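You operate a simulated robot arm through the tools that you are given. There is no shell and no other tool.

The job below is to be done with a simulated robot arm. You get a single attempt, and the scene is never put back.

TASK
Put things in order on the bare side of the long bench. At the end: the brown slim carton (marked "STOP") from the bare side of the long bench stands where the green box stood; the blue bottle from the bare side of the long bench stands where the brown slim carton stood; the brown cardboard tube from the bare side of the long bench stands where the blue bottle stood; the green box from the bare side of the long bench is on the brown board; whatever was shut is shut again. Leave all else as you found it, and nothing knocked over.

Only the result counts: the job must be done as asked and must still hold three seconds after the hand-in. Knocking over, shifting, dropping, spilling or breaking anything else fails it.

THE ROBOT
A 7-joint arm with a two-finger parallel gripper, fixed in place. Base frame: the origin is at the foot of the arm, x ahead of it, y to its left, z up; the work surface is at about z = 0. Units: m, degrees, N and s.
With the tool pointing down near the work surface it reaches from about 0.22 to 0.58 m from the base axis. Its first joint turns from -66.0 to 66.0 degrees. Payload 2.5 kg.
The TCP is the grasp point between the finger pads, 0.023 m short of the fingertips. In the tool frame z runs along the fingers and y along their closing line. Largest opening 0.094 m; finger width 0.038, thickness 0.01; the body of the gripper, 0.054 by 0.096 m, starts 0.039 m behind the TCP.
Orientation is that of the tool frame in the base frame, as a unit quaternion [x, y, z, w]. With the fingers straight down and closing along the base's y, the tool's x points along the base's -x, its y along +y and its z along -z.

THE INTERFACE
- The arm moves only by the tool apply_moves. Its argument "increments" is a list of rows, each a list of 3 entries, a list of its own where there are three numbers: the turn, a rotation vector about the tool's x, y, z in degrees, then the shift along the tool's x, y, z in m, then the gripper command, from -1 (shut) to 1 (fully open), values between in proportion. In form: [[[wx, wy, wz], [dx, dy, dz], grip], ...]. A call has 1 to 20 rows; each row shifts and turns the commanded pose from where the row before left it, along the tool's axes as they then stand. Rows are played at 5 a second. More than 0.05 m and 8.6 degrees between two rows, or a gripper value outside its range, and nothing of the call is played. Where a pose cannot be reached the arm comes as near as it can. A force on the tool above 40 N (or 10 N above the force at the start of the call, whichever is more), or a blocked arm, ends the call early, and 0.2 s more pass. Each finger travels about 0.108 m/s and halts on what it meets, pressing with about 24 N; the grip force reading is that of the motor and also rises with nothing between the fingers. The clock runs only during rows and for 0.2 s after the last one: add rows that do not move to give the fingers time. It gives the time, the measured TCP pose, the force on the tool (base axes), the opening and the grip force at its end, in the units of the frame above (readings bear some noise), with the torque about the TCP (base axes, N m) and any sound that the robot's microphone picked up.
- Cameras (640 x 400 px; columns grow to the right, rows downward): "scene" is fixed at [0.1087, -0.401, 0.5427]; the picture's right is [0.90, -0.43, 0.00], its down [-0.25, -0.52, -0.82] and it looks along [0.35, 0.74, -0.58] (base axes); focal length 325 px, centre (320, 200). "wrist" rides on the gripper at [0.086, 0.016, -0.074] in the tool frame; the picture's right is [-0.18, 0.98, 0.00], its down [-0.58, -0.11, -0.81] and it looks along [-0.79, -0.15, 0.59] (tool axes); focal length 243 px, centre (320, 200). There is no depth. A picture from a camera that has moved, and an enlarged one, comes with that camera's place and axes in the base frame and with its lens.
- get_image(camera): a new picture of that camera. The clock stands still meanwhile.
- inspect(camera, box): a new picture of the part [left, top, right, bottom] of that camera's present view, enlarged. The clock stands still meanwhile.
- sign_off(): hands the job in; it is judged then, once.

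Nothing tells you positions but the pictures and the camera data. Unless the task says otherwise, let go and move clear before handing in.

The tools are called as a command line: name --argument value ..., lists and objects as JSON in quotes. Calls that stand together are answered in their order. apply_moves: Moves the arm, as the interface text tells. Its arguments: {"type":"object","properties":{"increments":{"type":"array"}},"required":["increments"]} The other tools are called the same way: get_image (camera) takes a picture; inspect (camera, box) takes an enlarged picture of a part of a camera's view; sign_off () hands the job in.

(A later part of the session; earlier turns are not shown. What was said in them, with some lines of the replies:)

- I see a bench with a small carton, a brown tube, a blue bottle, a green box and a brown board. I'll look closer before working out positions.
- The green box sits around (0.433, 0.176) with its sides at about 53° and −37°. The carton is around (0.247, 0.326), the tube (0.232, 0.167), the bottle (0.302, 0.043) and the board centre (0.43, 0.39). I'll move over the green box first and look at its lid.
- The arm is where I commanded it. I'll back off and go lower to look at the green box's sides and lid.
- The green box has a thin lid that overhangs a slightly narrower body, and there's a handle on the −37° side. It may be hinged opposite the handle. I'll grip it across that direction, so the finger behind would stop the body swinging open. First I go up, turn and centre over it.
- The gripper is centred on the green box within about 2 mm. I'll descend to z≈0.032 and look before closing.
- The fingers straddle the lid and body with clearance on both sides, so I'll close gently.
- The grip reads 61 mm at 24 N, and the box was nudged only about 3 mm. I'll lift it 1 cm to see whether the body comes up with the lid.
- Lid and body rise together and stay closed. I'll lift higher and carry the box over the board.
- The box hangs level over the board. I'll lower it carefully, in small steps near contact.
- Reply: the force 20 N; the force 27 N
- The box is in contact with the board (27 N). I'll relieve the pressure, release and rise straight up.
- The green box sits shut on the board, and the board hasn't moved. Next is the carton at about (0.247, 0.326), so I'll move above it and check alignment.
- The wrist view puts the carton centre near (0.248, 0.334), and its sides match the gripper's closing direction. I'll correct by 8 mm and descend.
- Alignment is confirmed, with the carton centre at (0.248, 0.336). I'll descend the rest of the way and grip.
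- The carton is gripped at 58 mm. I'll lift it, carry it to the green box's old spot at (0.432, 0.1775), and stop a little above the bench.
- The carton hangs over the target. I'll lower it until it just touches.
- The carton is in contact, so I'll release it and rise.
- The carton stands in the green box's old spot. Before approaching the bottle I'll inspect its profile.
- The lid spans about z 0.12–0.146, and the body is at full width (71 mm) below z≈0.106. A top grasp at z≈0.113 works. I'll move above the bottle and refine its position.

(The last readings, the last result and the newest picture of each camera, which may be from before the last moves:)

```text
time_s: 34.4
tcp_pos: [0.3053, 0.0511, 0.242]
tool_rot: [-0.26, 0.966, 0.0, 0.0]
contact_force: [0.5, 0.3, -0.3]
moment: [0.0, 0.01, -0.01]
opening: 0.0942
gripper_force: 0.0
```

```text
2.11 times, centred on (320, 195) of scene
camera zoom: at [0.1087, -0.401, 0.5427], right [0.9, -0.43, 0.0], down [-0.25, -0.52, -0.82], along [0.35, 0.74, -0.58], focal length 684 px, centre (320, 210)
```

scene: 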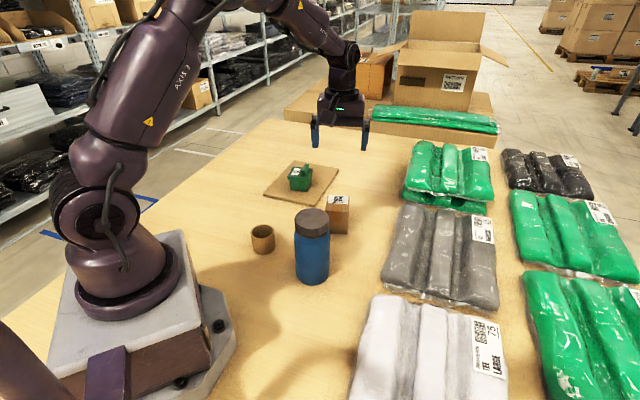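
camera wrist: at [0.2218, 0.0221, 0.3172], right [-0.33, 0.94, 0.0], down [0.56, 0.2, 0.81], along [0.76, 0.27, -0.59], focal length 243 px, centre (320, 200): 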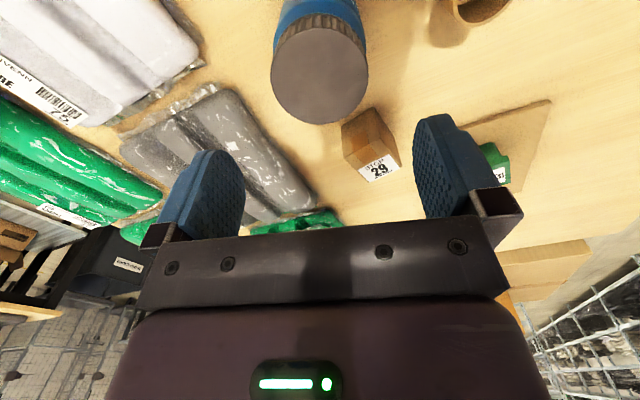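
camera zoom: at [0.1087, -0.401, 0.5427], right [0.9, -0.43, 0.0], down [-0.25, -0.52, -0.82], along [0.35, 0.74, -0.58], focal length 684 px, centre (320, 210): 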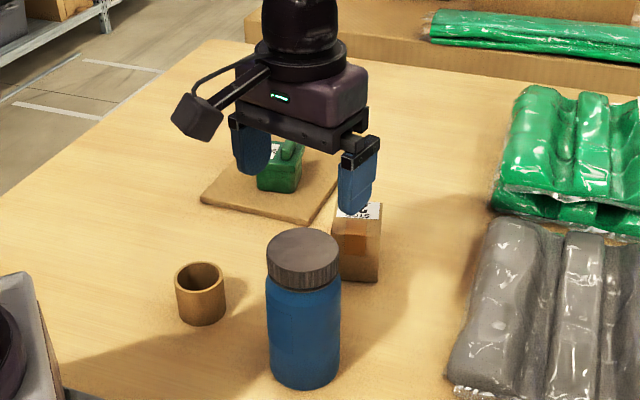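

The bottle axis is near (0.305, 0.051), directly under the TCP. I'll descend partway and re-check.

apply_moves --increments '[[[0, 0, 0], [0, 0, 0.03], 1], [[0, 0, 0], [0, 0, 0.03], 1], [[0, 0, 0], [0, 0, 0], 1]]'

get_image --camera "wrist"

inspect --camera "scene" --box '[240, 150, 400, 290]'

```text
time_s: 35.2
tcp_pos: [0.306, 0.0487, 0.1812]
tool_rot: [-0.259, 0.966, 0.001, 0.001]
contact_force: [-0.4, 0.3, 0.5]
moment: [0.0, 0.0, 0.0]
opening: 0.0941
gripper_force: 0.1
```

```text
taken
camera wrist: at [0.2219, 0.0197, 0.256], right [-0.33, 0.94, 0.0], down [0.56, 0.2, 0.81], along [0.76, 0.27, -0.59], focal length 243 px, centre (320, 200)
```

wrist: 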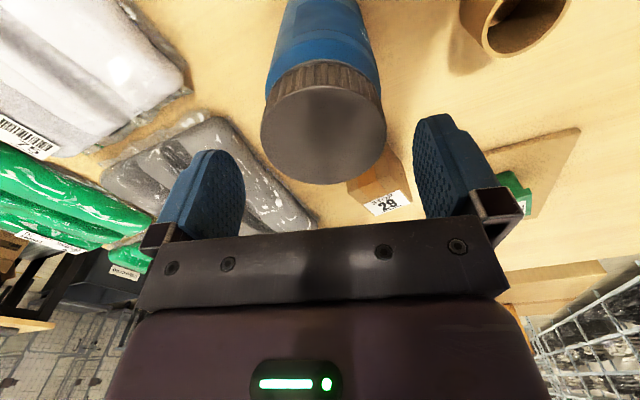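

```text
2.86 times, centred on (320, 220) of scene
camera zoom: at [0.1087, -0.401, 0.5427], right [0.9, -0.43, 0.0], down [-0.25, -0.52, -0.82], along [0.35, 0.74, -0.58], focal length 929 px, centre (320, 143)
```

zoom: 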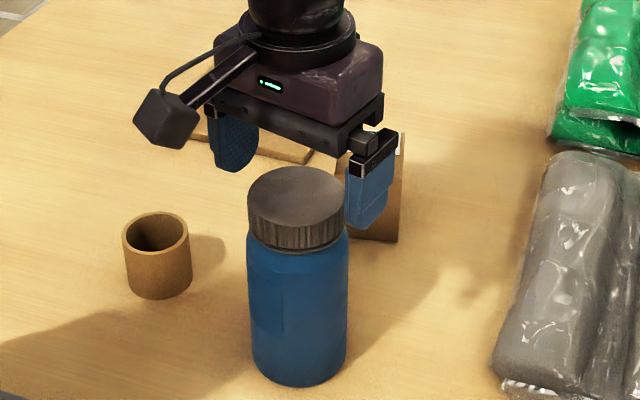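

It's still centred. I'll descend to z≈0.114 and grip the upper body.

apply_moves --increments '[[[0, 0, 0], [0, 0.001, 0.015], 1], [[0, 0, 0], [0, 0, 0.015], 1], [[0, 0, 0], [0, 0, 0.015], 1], [[0, 0, 0], [0, 0, 0.012], 1], [[0, 0, 0], [0, 0, 0.01], 1], [[0, 0, 0], [0, 0, 0], 1]]'

get_image --camera "wrist"

inspect --camera "scene" --box '[270, 170, 370, 290]'

```text
time_s: 36.6
tcp_pos: [0.3073, 0.052, 0.1162]
tool_rot: [-0.26, 0.966, 0.0, 0.002]
contact_force: [-3.2, -0.6, 22.0]
moment: [-0.02, -0.01, 0.03]
opening: 0.0941
gripper_force: 0.0
```

```text
taken
camera wrist: at [0.2228, 0.023, 0.1906], right [-0.33, 0.94, 0.0], down [0.56, 0.2, 0.81], along [0.76, 0.27, -0.59], focal length 243 px, centre (320, 200)
```

wrist: 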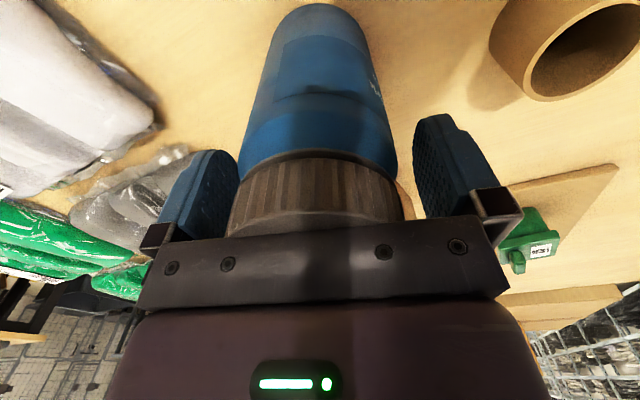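

```text
3.33 times, centred on (320, 230) of scene
camera zoom: at [0.1086, -0.401, 0.5427], right [0.9, -0.43, 0.0], down [-0.25, -0.52, -0.82], along [0.35, 0.74, -0.58], focal length 1083 px, centre (320, 100)
```

zoom: 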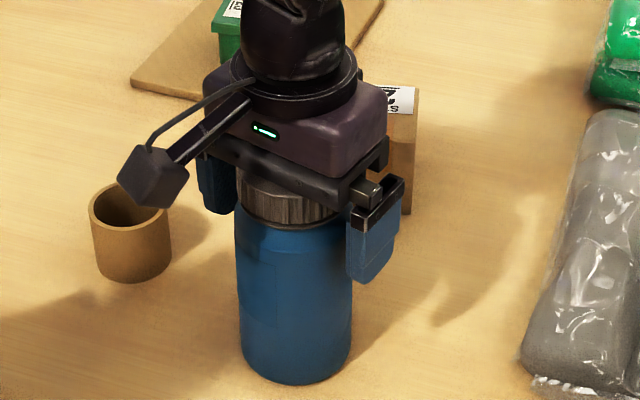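

The palm just touched the lid at TCP z=0.116 (22 N), so the bottle is slightly taller than I estimated. I'll back up 6 mm and close slowly on the body.

apply_moves --increments '[[[0, 0, 0], [0, -0.001, -0.006], 1], [[0, 0, 0], [0, 0, 0], 1], [[0, 0, 0], [0, 0, 0], 0.8], [[0, 0, 0], [0, 0, 0], 0.7], [[0, 0, 0], [0, 0, 0], 0.64], [[0, 0, 0], [0, 0, 0], 0.6], [[0, 0, 0], [0, 0, 0], 0.56], [[0, 0, 0], [0, 0, 0], 0.52], [[0, 0, 0], [0, 0, 0], 0.48], [[0, 0, 0], [0, 0, 0], 0.4], [[0, 0, 0], [0, 0, 0], 0.2], [[0, 0, 0], [0, 0, 0], -1], [[0, 0, 0], [0, 0, 0], -1]]'

get_image --camera "wrist"

inspect --camera "scene" --box '[270, 170, 370, 290]'

```text
time_s: 39.4
tcp_pos: [0.3056, 0.0508, 0.1212]
tool_rot: [-0.258, 0.966, -0.001, 0.0]
contact_force: [-1.0, 0.7, -0.9]
moment: [0.03, 0.0, 0.0]
opening: 0.0697
gripper_force: 23.6
```

```text
taken
camera wrist: at [0.2228, 0.0216, 0.1961], right [-0.33, 0.94, 0.0], down [0.56, 0.2, 0.81], along [0.76, 0.27, -0.59], focal length 243 px, centre (320, 200)
```

wrist: 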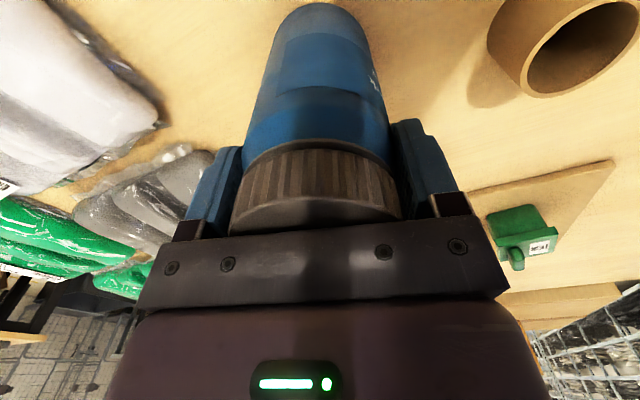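

```text
3.33 times, centred on (320, 230) of scene
camera zoom: at [0.1087, -0.401, 0.5427], right [0.9, -0.43, 0.0], down [-0.25, -0.52, -0.82], along [0.35, 0.74, -0.58], focal length 1083 px, centre (320, 100)
```

zoom: 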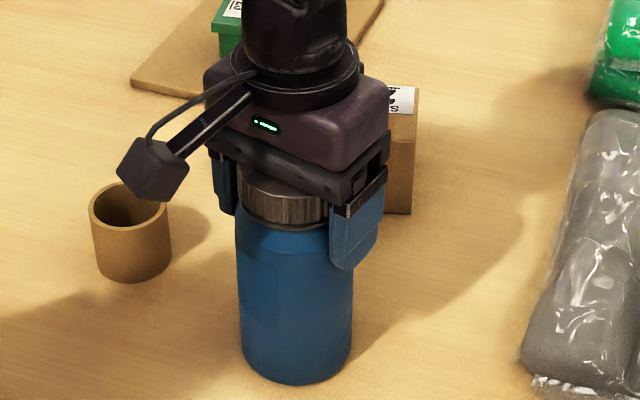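

The bottle is gripped on the body at 70 mm. I'll lift it 1 cm and check.

apply_moves --increments '[[[0, 0, 0], [0, 0, -0.005], -1], [[0, 0, 0], [0, 0, -0.007], -1], [[0, 0, 0], [0, 0, 0], -1], [[0, 0, 0], [0, 0, 0], -1]]'

inspect --camera "scene" --box '[270, 170, 370, 290]'

get_image --camera "wrist"

```text
time_s: 40.4
tcp_pos: [0.3067, 0.0506, 0.1334]
tool_rot: [-0.259, 0.966, 0.0, 0.0]
contact_force: [0.5, 0.8, -1.7]
moment: [0.03, 0.01, 0.02]
opening: 0.0696
gripper_force: 24.3
```

```text
3.33 times, centred on (320, 230) of scene
camera zoom: at [0.1087, -0.401, 0.5427], right [0.9, -0.43, 0.0], down [-0.25, -0.52, -0.82], along [0.35, 0.74, -0.58], focal length 1083 px, centre (320, 100)
```

zoom: 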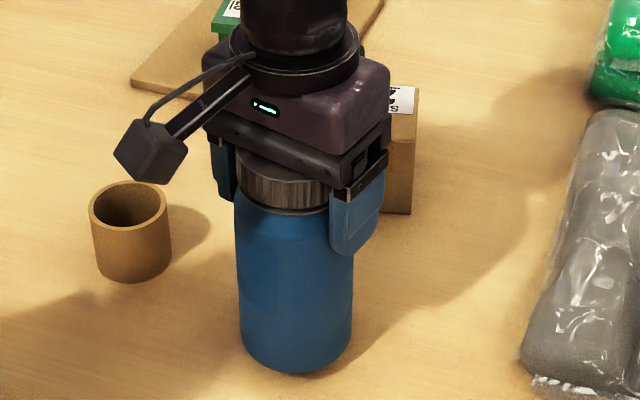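

```text
taken
camera wrist: at [0.2228, 0.0216, 0.2074], right [-0.33, 0.94, 0.0], down [0.56, 0.2, 0.81], along [0.76, 0.27, -0.59], focal length 243 px, centre (320, 200)
```

wrist: 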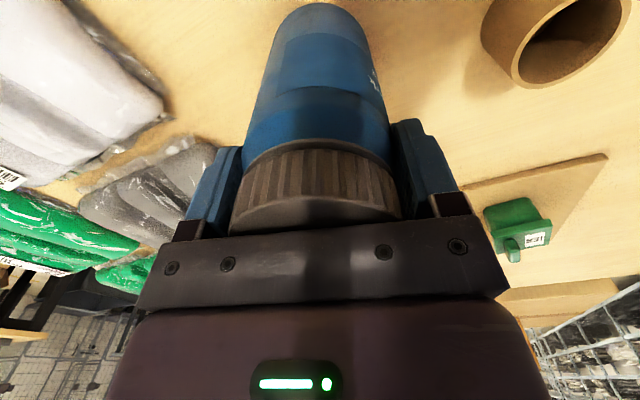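

The bottle lifted cleanly. I'll raise it well above the tube and carry it to the carton's old spot at (0.248, 0.3355).

apply_moves --increments '[[[0, 0, 0], [0, 0, -0.02], -1], [[0, 0, 0], [0, 0, -0.025], -1], [[0, 0, 0], [0, 0, -0.025], -1], [[0, 0, 0], [0, 0, -0.018], -1], [[0, 0, 0], [-0.01028, 0.0306, 0], -1], [[0, 0, 0], [-0.01028, 0.0306, 0], -1], [[0, 0, 0], [-0.01028, 0.0306, 0], -1], [[0, 0, 0], [-0.01028, 0.0306, 0], -1], [[0, 0, 0], [-0.01028, 0.0306, 0], -1], [[0, 0, 0], [-0.01028, 0.0306, 0], -1], [[0, 0, 0], [-0.01028, 0.0306, 0], -1], [[0, 0, 0], [-0.01028, 0.0306, 0], -1], [[0, 0, 0], [-0.01028, 0.0306, 0], -1], [[0, 0, 0], [0, 0, 0], -1]]'

get_image --camera "scene"

get_image --camera "wrist"

```text
time_s: 43.4
tcp_pos: [0.2495, 0.3371, 0.221]
tool_rot: [-0.259, 0.966, 0.0, 0.0]
contact_force: [-1.6, 0.5, -1.6]
moment: [0.04, 0.01, 0.01]
opening: 0.0697
gripper_force: 24.2
```

```text
taken
```

scene: 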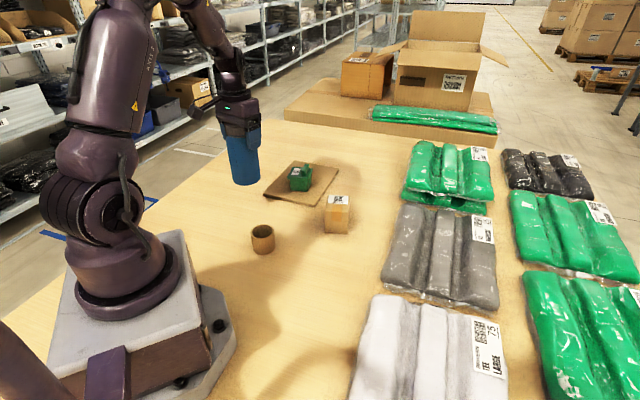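

```text
taken
camera wrist: at [0.1649, 0.3072, 0.2963], right [-0.33, 0.94, 0.0], down [0.56, 0.2, 0.81], along [0.76, 0.27, -0.59], focal length 243 px, centre (320, 200)
```

wrist: 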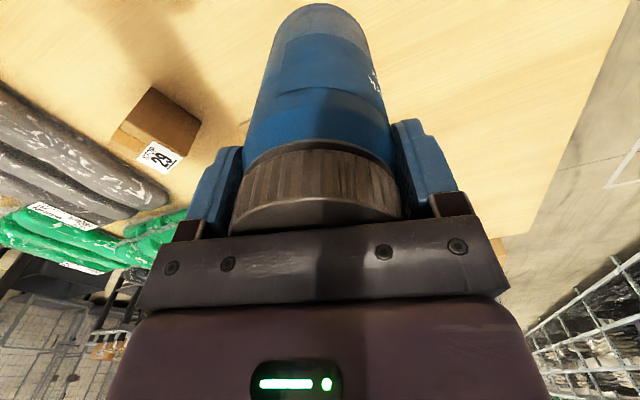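

It's over the target. I'll lower it, finishing in small steps.

apply_moves --increments '[[[0, 0, 0], [0, 0, 0.02], -1], [[0, 0, 0], [0, 0, 0.02], -1], [[0, 0, 0], [0, 0, 0.02], -1], [[0, 0, 0], [0, 0, 0.018], -1], [[0, 0, 0], [0, 0, 0.01], -1], [[0, 0, 0], [0, 0, 0.005], -1], [[0, 0, 0], [0, 0, 0], -1]]'

apply_moves --increments '[[[0, 0, 0], [0, 0, 0.003], -1], [[0, 0, 0], [0, 0, 0.001], -1], [[0, 0, 0], [0, 0, 0], -1]]'

inspect --camera "scene" --box '[210, 110, 310, 230]'

```text
time_s: 45.0
tcp_pos: [0.2486, 0.3354, 0.1285]
tool_rot: [-0.259, 0.966, 0.0, -0.001]
contact_force: [-0.1, 0.1, -1.8]
moment: [0.0, 0.03, -0.02]
opening: 0.0696
gripper_force: 23.9
```

```text
time_s: 45.8
tcp_pos: [0.2487, 0.335, 0.126]
tool_rot: [-0.259, 0.966, 0.0, 0.0]
contact_force: [-0.1, -1.1, -0.9]
moment: [-0.02, -0.01, -0.01]
opening: 0.0698
gripper_force: 23.4
```

```text
3.33 times, centred on (260, 170) of scene
camera zoom: at [0.1087, -0.401, 0.5427], right [0.9, -0.43, 0.0], down [-0.25, -0.52, -0.82], along [0.35, 0.74, -0.58], focal length 1083 px, centre (520, 300)
```

zoom: 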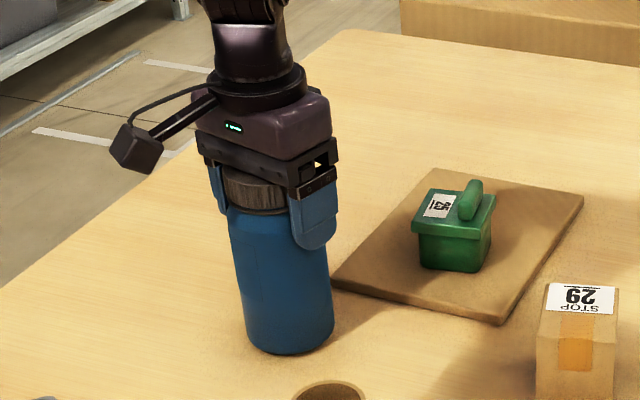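

apply_moves --increments '[[[0, 0, 0], [0, 0, 0.002], -1], [[0, 0, 0], [0, 0, 0.001], -1], [[0, 0, 0], [0, 0, 0], -1]]'

apply_moves --increments '[[[0, 0, 0], [0, 0, 0.001], -1], [[0, 0, 0], [0, 0, 0], -1]]'

```text
time_s: 46.6
tcp_pos: [0.2486, 0.3353, 0.1215]
tool_rot: [-0.26, 0.966, -0.001, 0.0]
contact_force: [0.1, 0.0, -0.7]
moment: [0.02, -0.01, 0.04]
opening: 0.0699
gripper_force: 23.8
```

```text
time_s: 47.2
tcp_pos: [0.2496, 0.3366, 0.1208]
tool_rot: [-0.258, 0.966, 0.001, 0.001]
contact_force: [-1.3, -2.5, 10.6]
moment: [-0.56, 0.07, -0.11]
opening: 0.0699
gripper_force: 24.3
```

The bottle touches the bench. I'll press half a millimetre more, release slowly and rise.

apply_moves --increments '[[[0, 0, 0], [0, 0, 0.0005], -1], [[0, 0, 0], [0, 0, 0], 0.3], [[0, 0, 0], [0, 0, 0], 0.46], [[0, 0, 0], [0, 0, 0], 0.52], [[0, 0, 0], [0, 0, 0], 0.58], [[0, 0, 0], [0, 0, 0], 0.7], [[0, 0, 0], [0, 0, 0], 1], [[0, 0, 0], [0, 0, 0], 1], [[0, 0, 0], [0, 0, 0], 1]]'

get_image --camera "wrist"

inspect --camera "scene" --box '[210, 110, 310, 230]'

```text
time_s: 49.2
tcp_pos: [0.2488, 0.336, 0.1215]
tool_rot: [-0.259, 0.966, -0.001, 0.0]
contact_force: [-0.2, -0.2, 0.0]
moment: [-0.03, 0.02, 0.01]
opening: 0.094
gripper_force: 0.0
```

```text
taken
camera wrist: at [0.1638, 0.3069, 0.1952], right [-0.33, 0.94, 0.0], down [0.56, 0.2, 0.81], along [0.76, 0.27, -0.59], focal length 243 px, centre (320, 200)
```

wrist: 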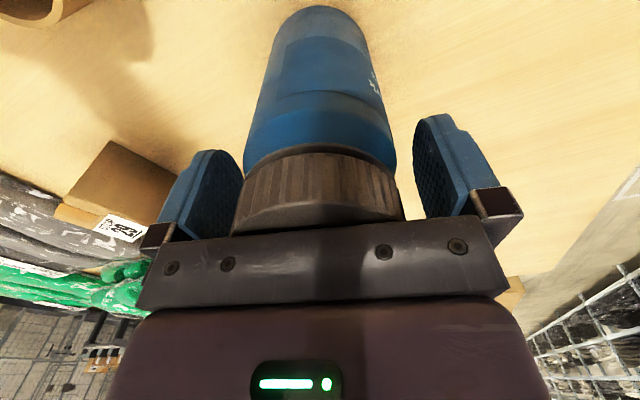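

```text
3.33 times, centred on (260, 170) of scene
camera zoom: at [0.1087, -0.401, 0.5427], right [0.9, -0.43, 0.0], down [-0.25, -0.52, -0.82], along [0.35, 0.74, -0.58], focal length 1083 px, centre (520, 300)
```

zoom: 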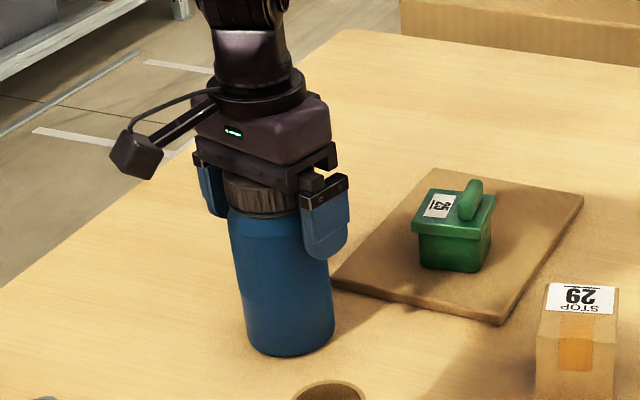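

The bottle stands upright. I'll rise clear and go above the tube at about (0.2345, 0.173).

apply_moves --increments '[[[0, 0, 0], [0, 0, -0.02], 1], [[0, 0, 0], [0, 0, -0.035], 1], [[0, 0, 0], [0, 0, -0.04], 1], [[0, 0, 0], [0, 0, -0.035], 1], [[0, 0, 0], [0.0188, -0.0268, 0], 1], [[0, 0, 0], [0.0188, -0.0268, 0], 1], [[0, 0, 0], [0.0188, -0.0268, 0], 1], [[0, 0, 0], [0.0188, -0.0268, 0], 1], [[0, 0, 0], [0.0188, -0.0268, 0], 1], [[0, 0, 0], [0, 0, 0.04], 1], [[0, 0, 0], [0, 0, 0.04], 1], [[0, 0, 0], [0, 0, 0.035], 1], [[0, 0, 0], [0, 0, 0], 1]]'

get_image --camera "wrist"

get_image --camera "scene"

inspect --camera "scene" --box '[210, 150, 310, 270]'

```text
time_s: 52.0
tcp_pos: [0.2315, 0.1724, 0.1347]
tool_rot: [-0.258, 0.966, 0.001, 0.0]
contact_force: [0.3, -0.7, 0.1]
moment: [0.02, -0.03, -0.01]
opening: 0.0939
gripper_force: 0.2
```

```text
taken
camera wrist: at [0.148, 0.1438, 0.209], right [-0.33, 0.94, 0.0], down [0.56, 0.2, 0.81], along [0.76, 0.27, -0.59], focal length 243 px, centre (320, 200)
```

wrist: 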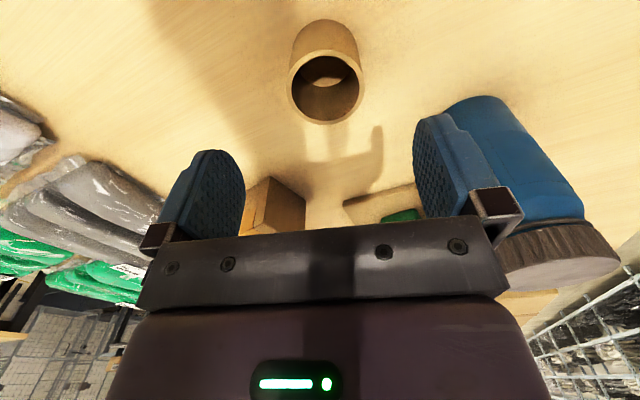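

```text
taken
```

scene: 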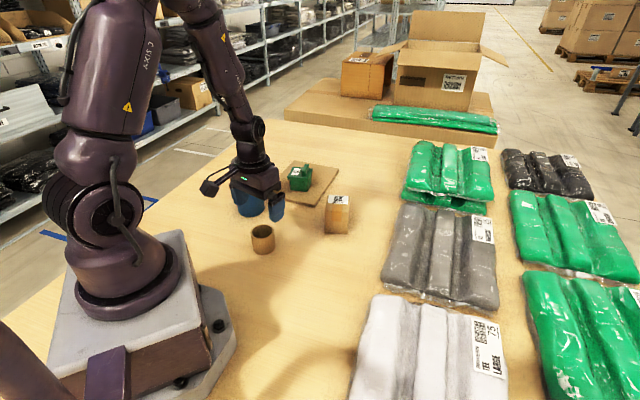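

```text
3.33 times, centred on (260, 210) of scene
camera zoom: at [0.1087, -0.401, 0.5427], right [0.9, -0.43, 0.0], down [-0.25, -0.52, -0.82], along [0.35, 0.74, -0.58], focal length 1083 px, centre (520, 167)
```

zoom: 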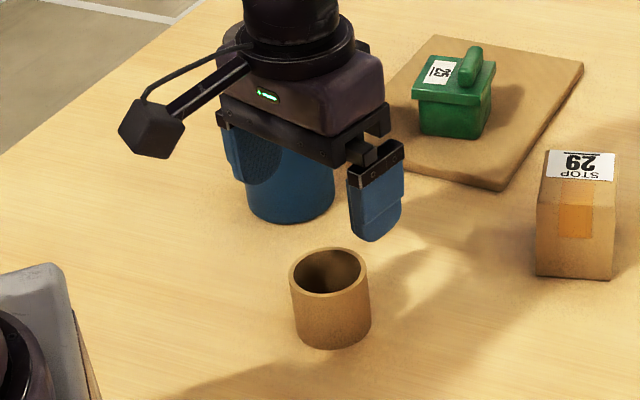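

The tube centre is close to (0.231, 0.175), nearly under the TCP. I'll descend and close slowly around it.

apply_moves --increments '[[[0, 0, 0], [0, 0.002, 0.025], 1], [[0, 0, 0], [0, 0, 0.025], 1], [[0, 0, 0], [0, 0, 0.025], 1], [[0, 0, 0], [0, 0, 0.018], 1], [[0, 0, 0], [0, 0, 0.011], 1], [[0, 0, 0], [0, 0, 0], 1]]'

get_image --camera "wrist"

inspect --camera "scene" --box '[210, 150, 310, 270]'

```text
time_s: 53.4
tcp_pos: [0.233, 0.174, 0.0298]
tool_rot: [-0.259, 0.966, 0.0, -0.001]
contact_force: [-0.3, 0.8, 0.7]
moment: [-0.02, -0.02, -0.01]
opening: 0.0937
gripper_force: 0.1
```

```text
taken
camera wrist: at [0.149, 0.145, 0.1049], right [-0.33, 0.94, 0.0], down [0.56, 0.2, 0.81], along [0.76, 0.27, -0.59], focal length 243 px, centre (320, 200)
```

wrist: 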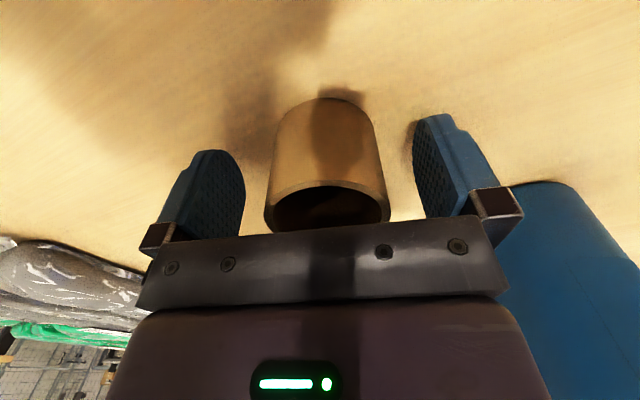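

```text
3.33 times, centred on (260, 210) of scene
camera zoom: at [0.1087, -0.401, 0.5427], right [0.9, -0.43, 0.0], down [-0.25, -0.52, -0.82], along [0.35, 0.74, -0.58], focal length 1083 px, centre (520, 167)
```

zoom: 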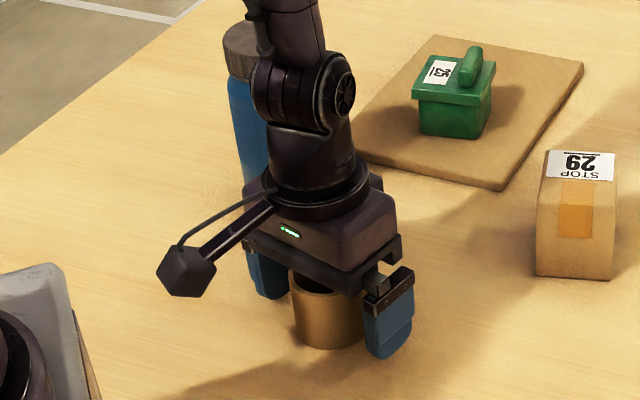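

The tube is about 3 mm to the +y side of centre. I'll shift slightly and close.

apply_moves --increments '[[[0, 0, 0], [0, 0.0025, 0], 1], [[0, 0, 0], [0, 0, 0], 0.6], [[0, 0, 0], [0, 0, 0], 0.35], [[0, 0, 0], [0, 0, 0], 0.25], [[0, 0, 0], [0, 0, 0], 0.18], [[0, 0, 0], [0, 0, 0], 0.12], [[0, 0, 0], [0, 0, 0], 0.06], [[0, 0, 0], [0, 0, 0], 0], [[0, 0, 0], [0, 0, 0], -0.3], [[0, 0, 0], [0, 0, 0], -1], [[0, 0, 0], [0, 0, 0], -1]]'

get_image --camera "wrist"

inspect --camera "scene" --box '[210, 150, 310, 270]'

```text
time_s: 55.8
tcp_pos: [0.2306, 0.1771, 0.0311]
tool_rot: [-0.259, 0.966, 0.0, 0.001]
contact_force: [-0.1, 0.0, 0.1]
moment: [0.03, -0.01, 0.0]
opening: 0.0527
gripper_force: 23.9
```

```text
taken
camera wrist: at [0.1475, 0.1476, 0.1054], right [-0.33, 0.94, 0.0], down [0.56, 0.2, 0.81], along [0.76, 0.27, -0.59], focal length 243 px, centre (320, 200)
```

wrist: 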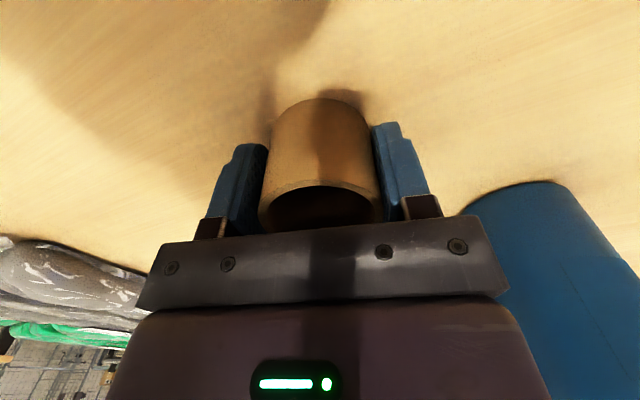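

```text
3.33 times, centred on (260, 210) of scene
camera zoom: at [0.1087, -0.401, 0.5427], right [0.9, -0.43, 0.0], down [-0.25, -0.52, -0.82], along [0.35, 0.74, -0.58], focal length 1083 px, centre (520, 167)
```

zoom: 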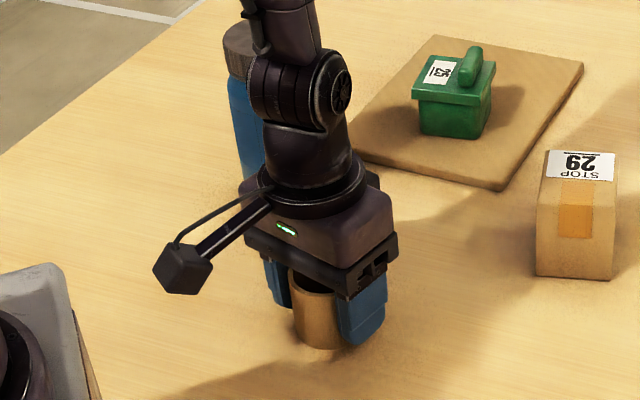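

The tube is gripped at 53 mm. I'll carry it to the bottle's old spot at (0.305, 0.050).

apply_moves --increments '[[[0, 0, 0], [0, 0, -0.006], -1], [[0, 0, 0], [0, 0, -0.025], -1], [[0, 0, 0], [0, 0, -0.03], -1], [[0, 0, 0], [0, -0.0368, 0], -1], [[0, 0, 0], [0.0002, -0.0368, 0], -1], [[0, 0, 0], [0, -0.0368, 0], -1], [[0, 0, 0], [0, -0.0368, 0], -1], [[0, 0, 0], [0, 0, 0.025], -1], [[0, 0, 0], [0, 0, 0.02], -1], [[0, 0, 0], [0, 0, 0], -1]]'

get_image --camera "wrist"

get_image --camera "scene"

```text
time_s: 58.0
tcp_pos: [0.3052, 0.0501, 0.0452]
tool_rot: [-0.259, 0.966, 0.0, 0.0]
contact_force: [-0.8, 0.5, 0.2]
moment: [0.0, 0.01, 0.0]
opening: 0.0523
gripper_force: 23.8
```

```text
taken
camera wrist: at [0.2209, 0.0214, 0.1205], right [-0.33, 0.94, 0.0], down [0.56, 0.2, 0.81], along [0.76, 0.27, -0.59], focal length 243 px, centre (320, 200)
```

wrist: 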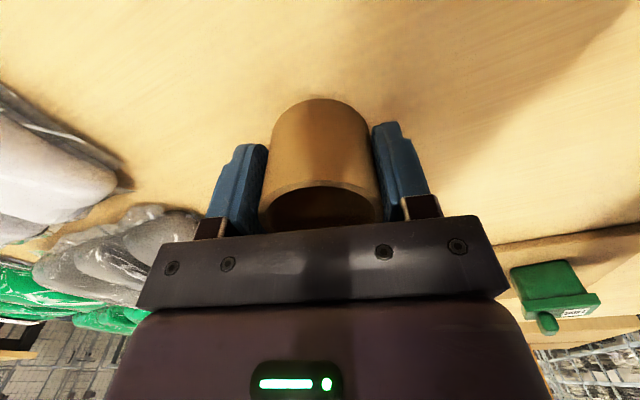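

```text
taken
```

scene: 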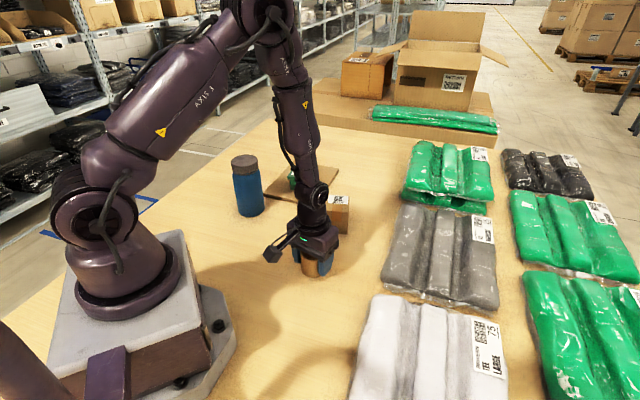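

It's over the target. I'll lower it to contact.

apply_moves --increments '[[[0, 0, 0], [0, 0, 0.006], -1], [[0, 0, 0], [0, 0, 0.005], -1], [[0, 0, 0], [0, 0, 0.0015], -1], [[0, 0, 0], [0, 0, 0], -1]]'

apply_moves --increments '[[[0, 0, 0], [0, 0, 0.001], -1], [[0, 0, 0], [0, 0, 0.001], -1], [[0, 0, 0], [0, 0, 0], -1]]'

```text
time_s: 59.0
tcp_pos: [0.3054, 0.0512, 0.0333]
tool_rot: [-0.259, 0.966, 0.0, 0.0]
contact_force: [0.4, 0.7, 1.0]
moment: [0.0, 0.01, -0.01]
opening: 0.0525
gripper_force: 24.2
```

```text
time_s: 59.8
tcp_pos: [0.305, 0.049, 0.0319]
tool_rot: [-0.259, 0.966, 0.0, 0.0]
contact_force: [-0.4, 0.3, -0.5]
moment: [0.02, -0.01, -0.01]
opening: 0.0522
gripper_force: 24.7
```

apply_moves --increments '[[[0, 0, 0], [0, 0, 0.001], -1], [[0, 0, 0], [0, 0, 0], -1]]'

inspect --camera "scene" --box '[270, 200, 370, 300]'

```text
time_s: 60.4
tcp_pos: [0.3047, 0.0481, 0.0313]
tool_rot: [-0.258, 0.966, 0.0, 0.0]
contact_force: [0.0, -0.8, 0.3]
moment: [-0.04, 0.02, 0.0]
opening: 0.0525
gripper_force: 23.9
```

```text
4.00 times, centred on (320, 250) of scene
camera zoom: at [0.1087, -0.401, 0.5427], right [0.9, -0.43, 0.0], down [-0.25, -0.52, -0.82], along [0.35, 0.74, -0.58], focal length 1300 px, centre (320, 0)
```

zoom: 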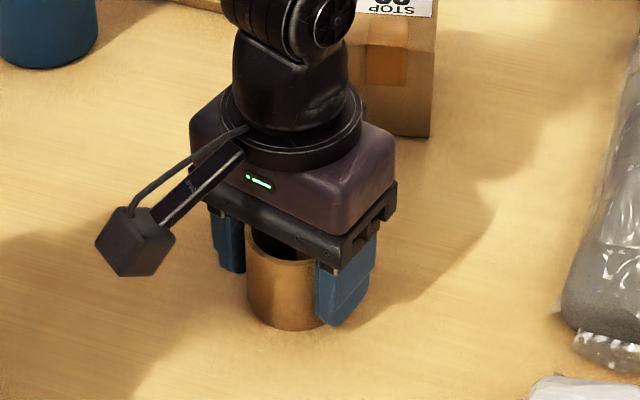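

apply_moves --increments '[[[0, 0, 0], [0, 0, 0.001], -1], [[0, 0, 0], [0, 0, 0], -1]]'

```text
time_s: 61.0
tcp_pos: [0.3057, 0.0484, 0.0306]
tool_rot: [-0.26, 0.966, -0.001, 0.0]
contact_force: [-3.7, 1.6, 14.1]
moment: [0.1, 0.02, -0.01]
opening: 0.0528
gripper_force: 23.9
```

The tube touches the bench (14 N). I'll release, rise and check everything.

apply_moves --increments '[[[0, 0, 0], [0, 0, -0.0005], -1], [[0, 0, 0], [0, 0, 0], 0.05], [[0, 0, 0], [0, 0, 0], 0.2], [[0, 0, 0], [0, 0, 0], 0.5], [[0, 0, 0], [0, 0, 0], 1], [[0, 0, 0], [0, 0, 0], 1], [[0, 0, 0], [0, 0, -0.02], 1], [[0, 0, 0], [0, 0, -0.03], 1], [[0, 0, 0], [0, 0, -0.04], 1], [[0, 0, 0], [0, 0, -0.04], 1], [[0, 0, 0], [0, 0, -0.04], 1], [[0, 0, 0], [0, 0, 0], 1]]'

get_image --camera "scene"

inspect --camera "scene" --box '[220, 140, 380, 300]'

get_image --camera "wrist"

```text
time_s: 63.6
tcp_pos: [0.3043, 0.0508, 0.2009]
tool_rot: [-0.259, 0.966, 0.0, 0.0]
contact_force: [0.3, -0.1, 0.0]
moment: [0.03, 0.01, 0.01]
opening: 0.0941
gripper_force: 0.1
```

```text
taken
```

scene: 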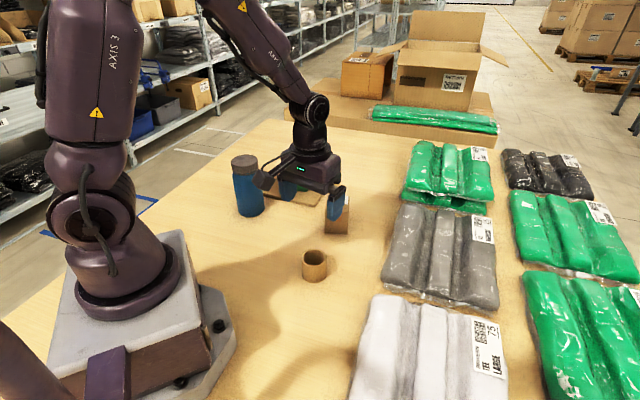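

```text
2.50 times, centred on (300, 220) of scene
camera zoom: at [0.1087, -0.401, 0.5427], right [0.9, -0.43, 0.0], down [-0.25, -0.52, -0.82], along [0.35, 0.74, -0.58], focal length 813 px, centre (370, 150)
```

zoom: 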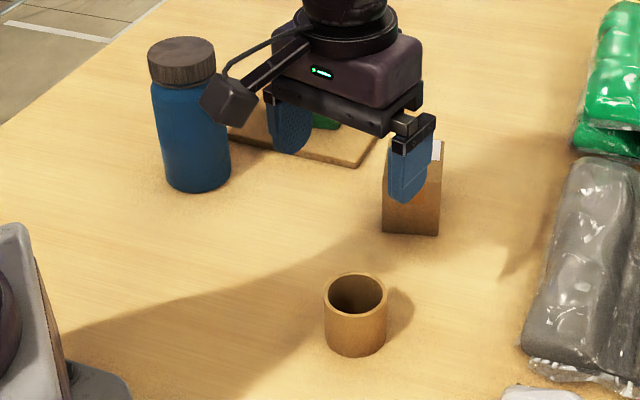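

```text
taken
camera wrist: at [0.2202, 0.0223, 0.2756], right [-0.33, 0.94, 0.0], down [0.56, 0.2, 0.81], along [0.76, 0.27, -0.59], focal length 243 px, centre (320, 200)
```

wrist: 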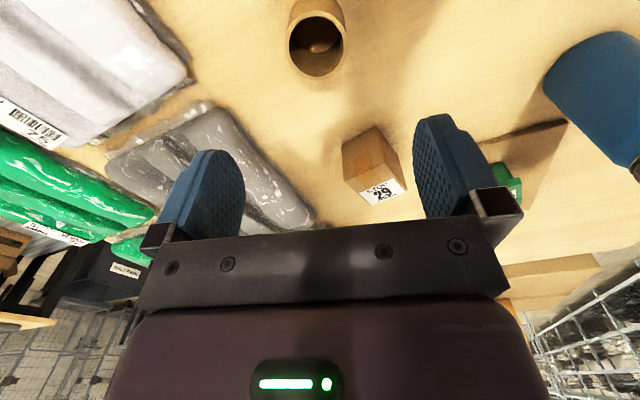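

Everything stands in place. I'll move the arm higher and aside for an unobstructed final check of the green box and board.

apply_moves --increments '[[[0, 0, 0], [0, 0, -0.04], 1], [[0, 0, 0], [0, 0, -0.04], 1], [[0, 0, 0], [0, -0.035, 0], 1], [[0, 0, 0], [0, -0.035, 0], 1], [[0, 0, 0], [0, -0.035, 0], 1], [[0, 0, 0], [0, 0, 0], 1], [[0, 0, 0], [0, 0, 0], 1]]'

get_image --camera "scene"

get_image --camera "wrist"

inspect --camera "scene" --box '[220, 140, 380, 300]'

```text
time_s: 65.2
tcp_pos: [0.3536, -0.0445, 0.282]
tool_rot: [-0.259, 0.966, 0.0, 0.0]
contact_force: [-0.3, -0.3, -0.3]
moment: [-0.02, 0.01, -0.01]
opening: 0.0939
gripper_force: 0.0
```

```text
taken
```

scene: 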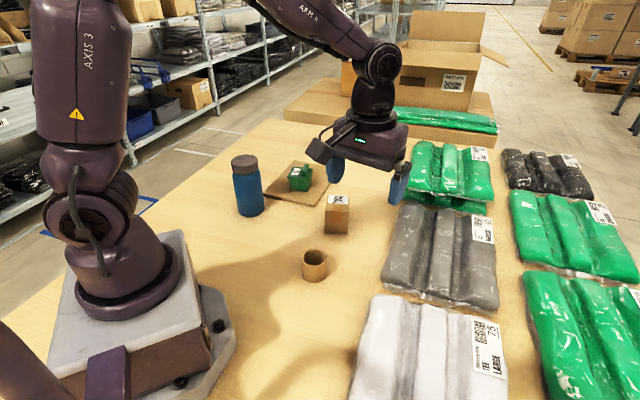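

```text
taken
camera wrist: at [0.2708, -0.0722, 0.3563], right [-0.33, 0.94, 0.0], down [0.56, 0.2, 0.81], along [0.76, 0.27, -0.59], focal length 243 px, centre (320, 200)
```

wrist: 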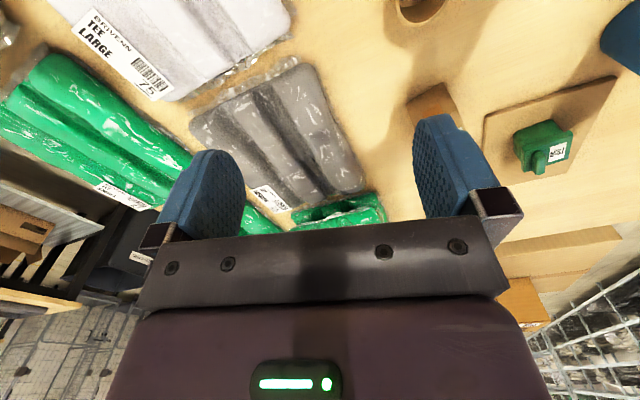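

```text
2.50 times, centred on (300, 220) of scene
camera zoom: at [0.1087, -0.401, 0.5427], right [0.9, -0.43, 0.0], down [-0.25, -0.52, -0.82], along [0.35, 0.74, -0.58], focal length 813 px, centre (370, 150)
```

zoom: 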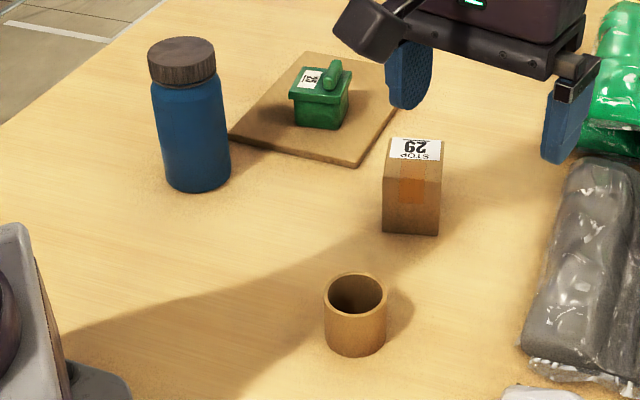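

All four items stand upright at their targets. The green box is shut and fully on the unmoved board, and the arm is clear. I'm handing in now.

sign_off

```text
The job is handed in.
```

I moved all four items as asked and handed the job in. In the last pictures each one stands upright, the arm is clear, and nothing else looks moved or knocked over. I don't have the judge's result.

| Item | Now stands | Notes |
|---|---|---|
| Green box | On the brown board | Shut, fully on the board, board not shifted |
| Brown slim carton ("STOP") | Where the green box stood | Matches that spot closely |
| Blue bottle | Where the carton stood | Upright, matches that spot closely |
| Brown cardboard tube | Where the bottle stood | About 3 mm off, judging by the pictures |

- **Green box:** I gripped it with the lid held down and it stayed closed throughout, so nothing needed shutting again.
- **Bottle:** The gripper touched the top of its lid (22 N) on the first approach. I backed off before gripping, and the bottle did not visibly move.
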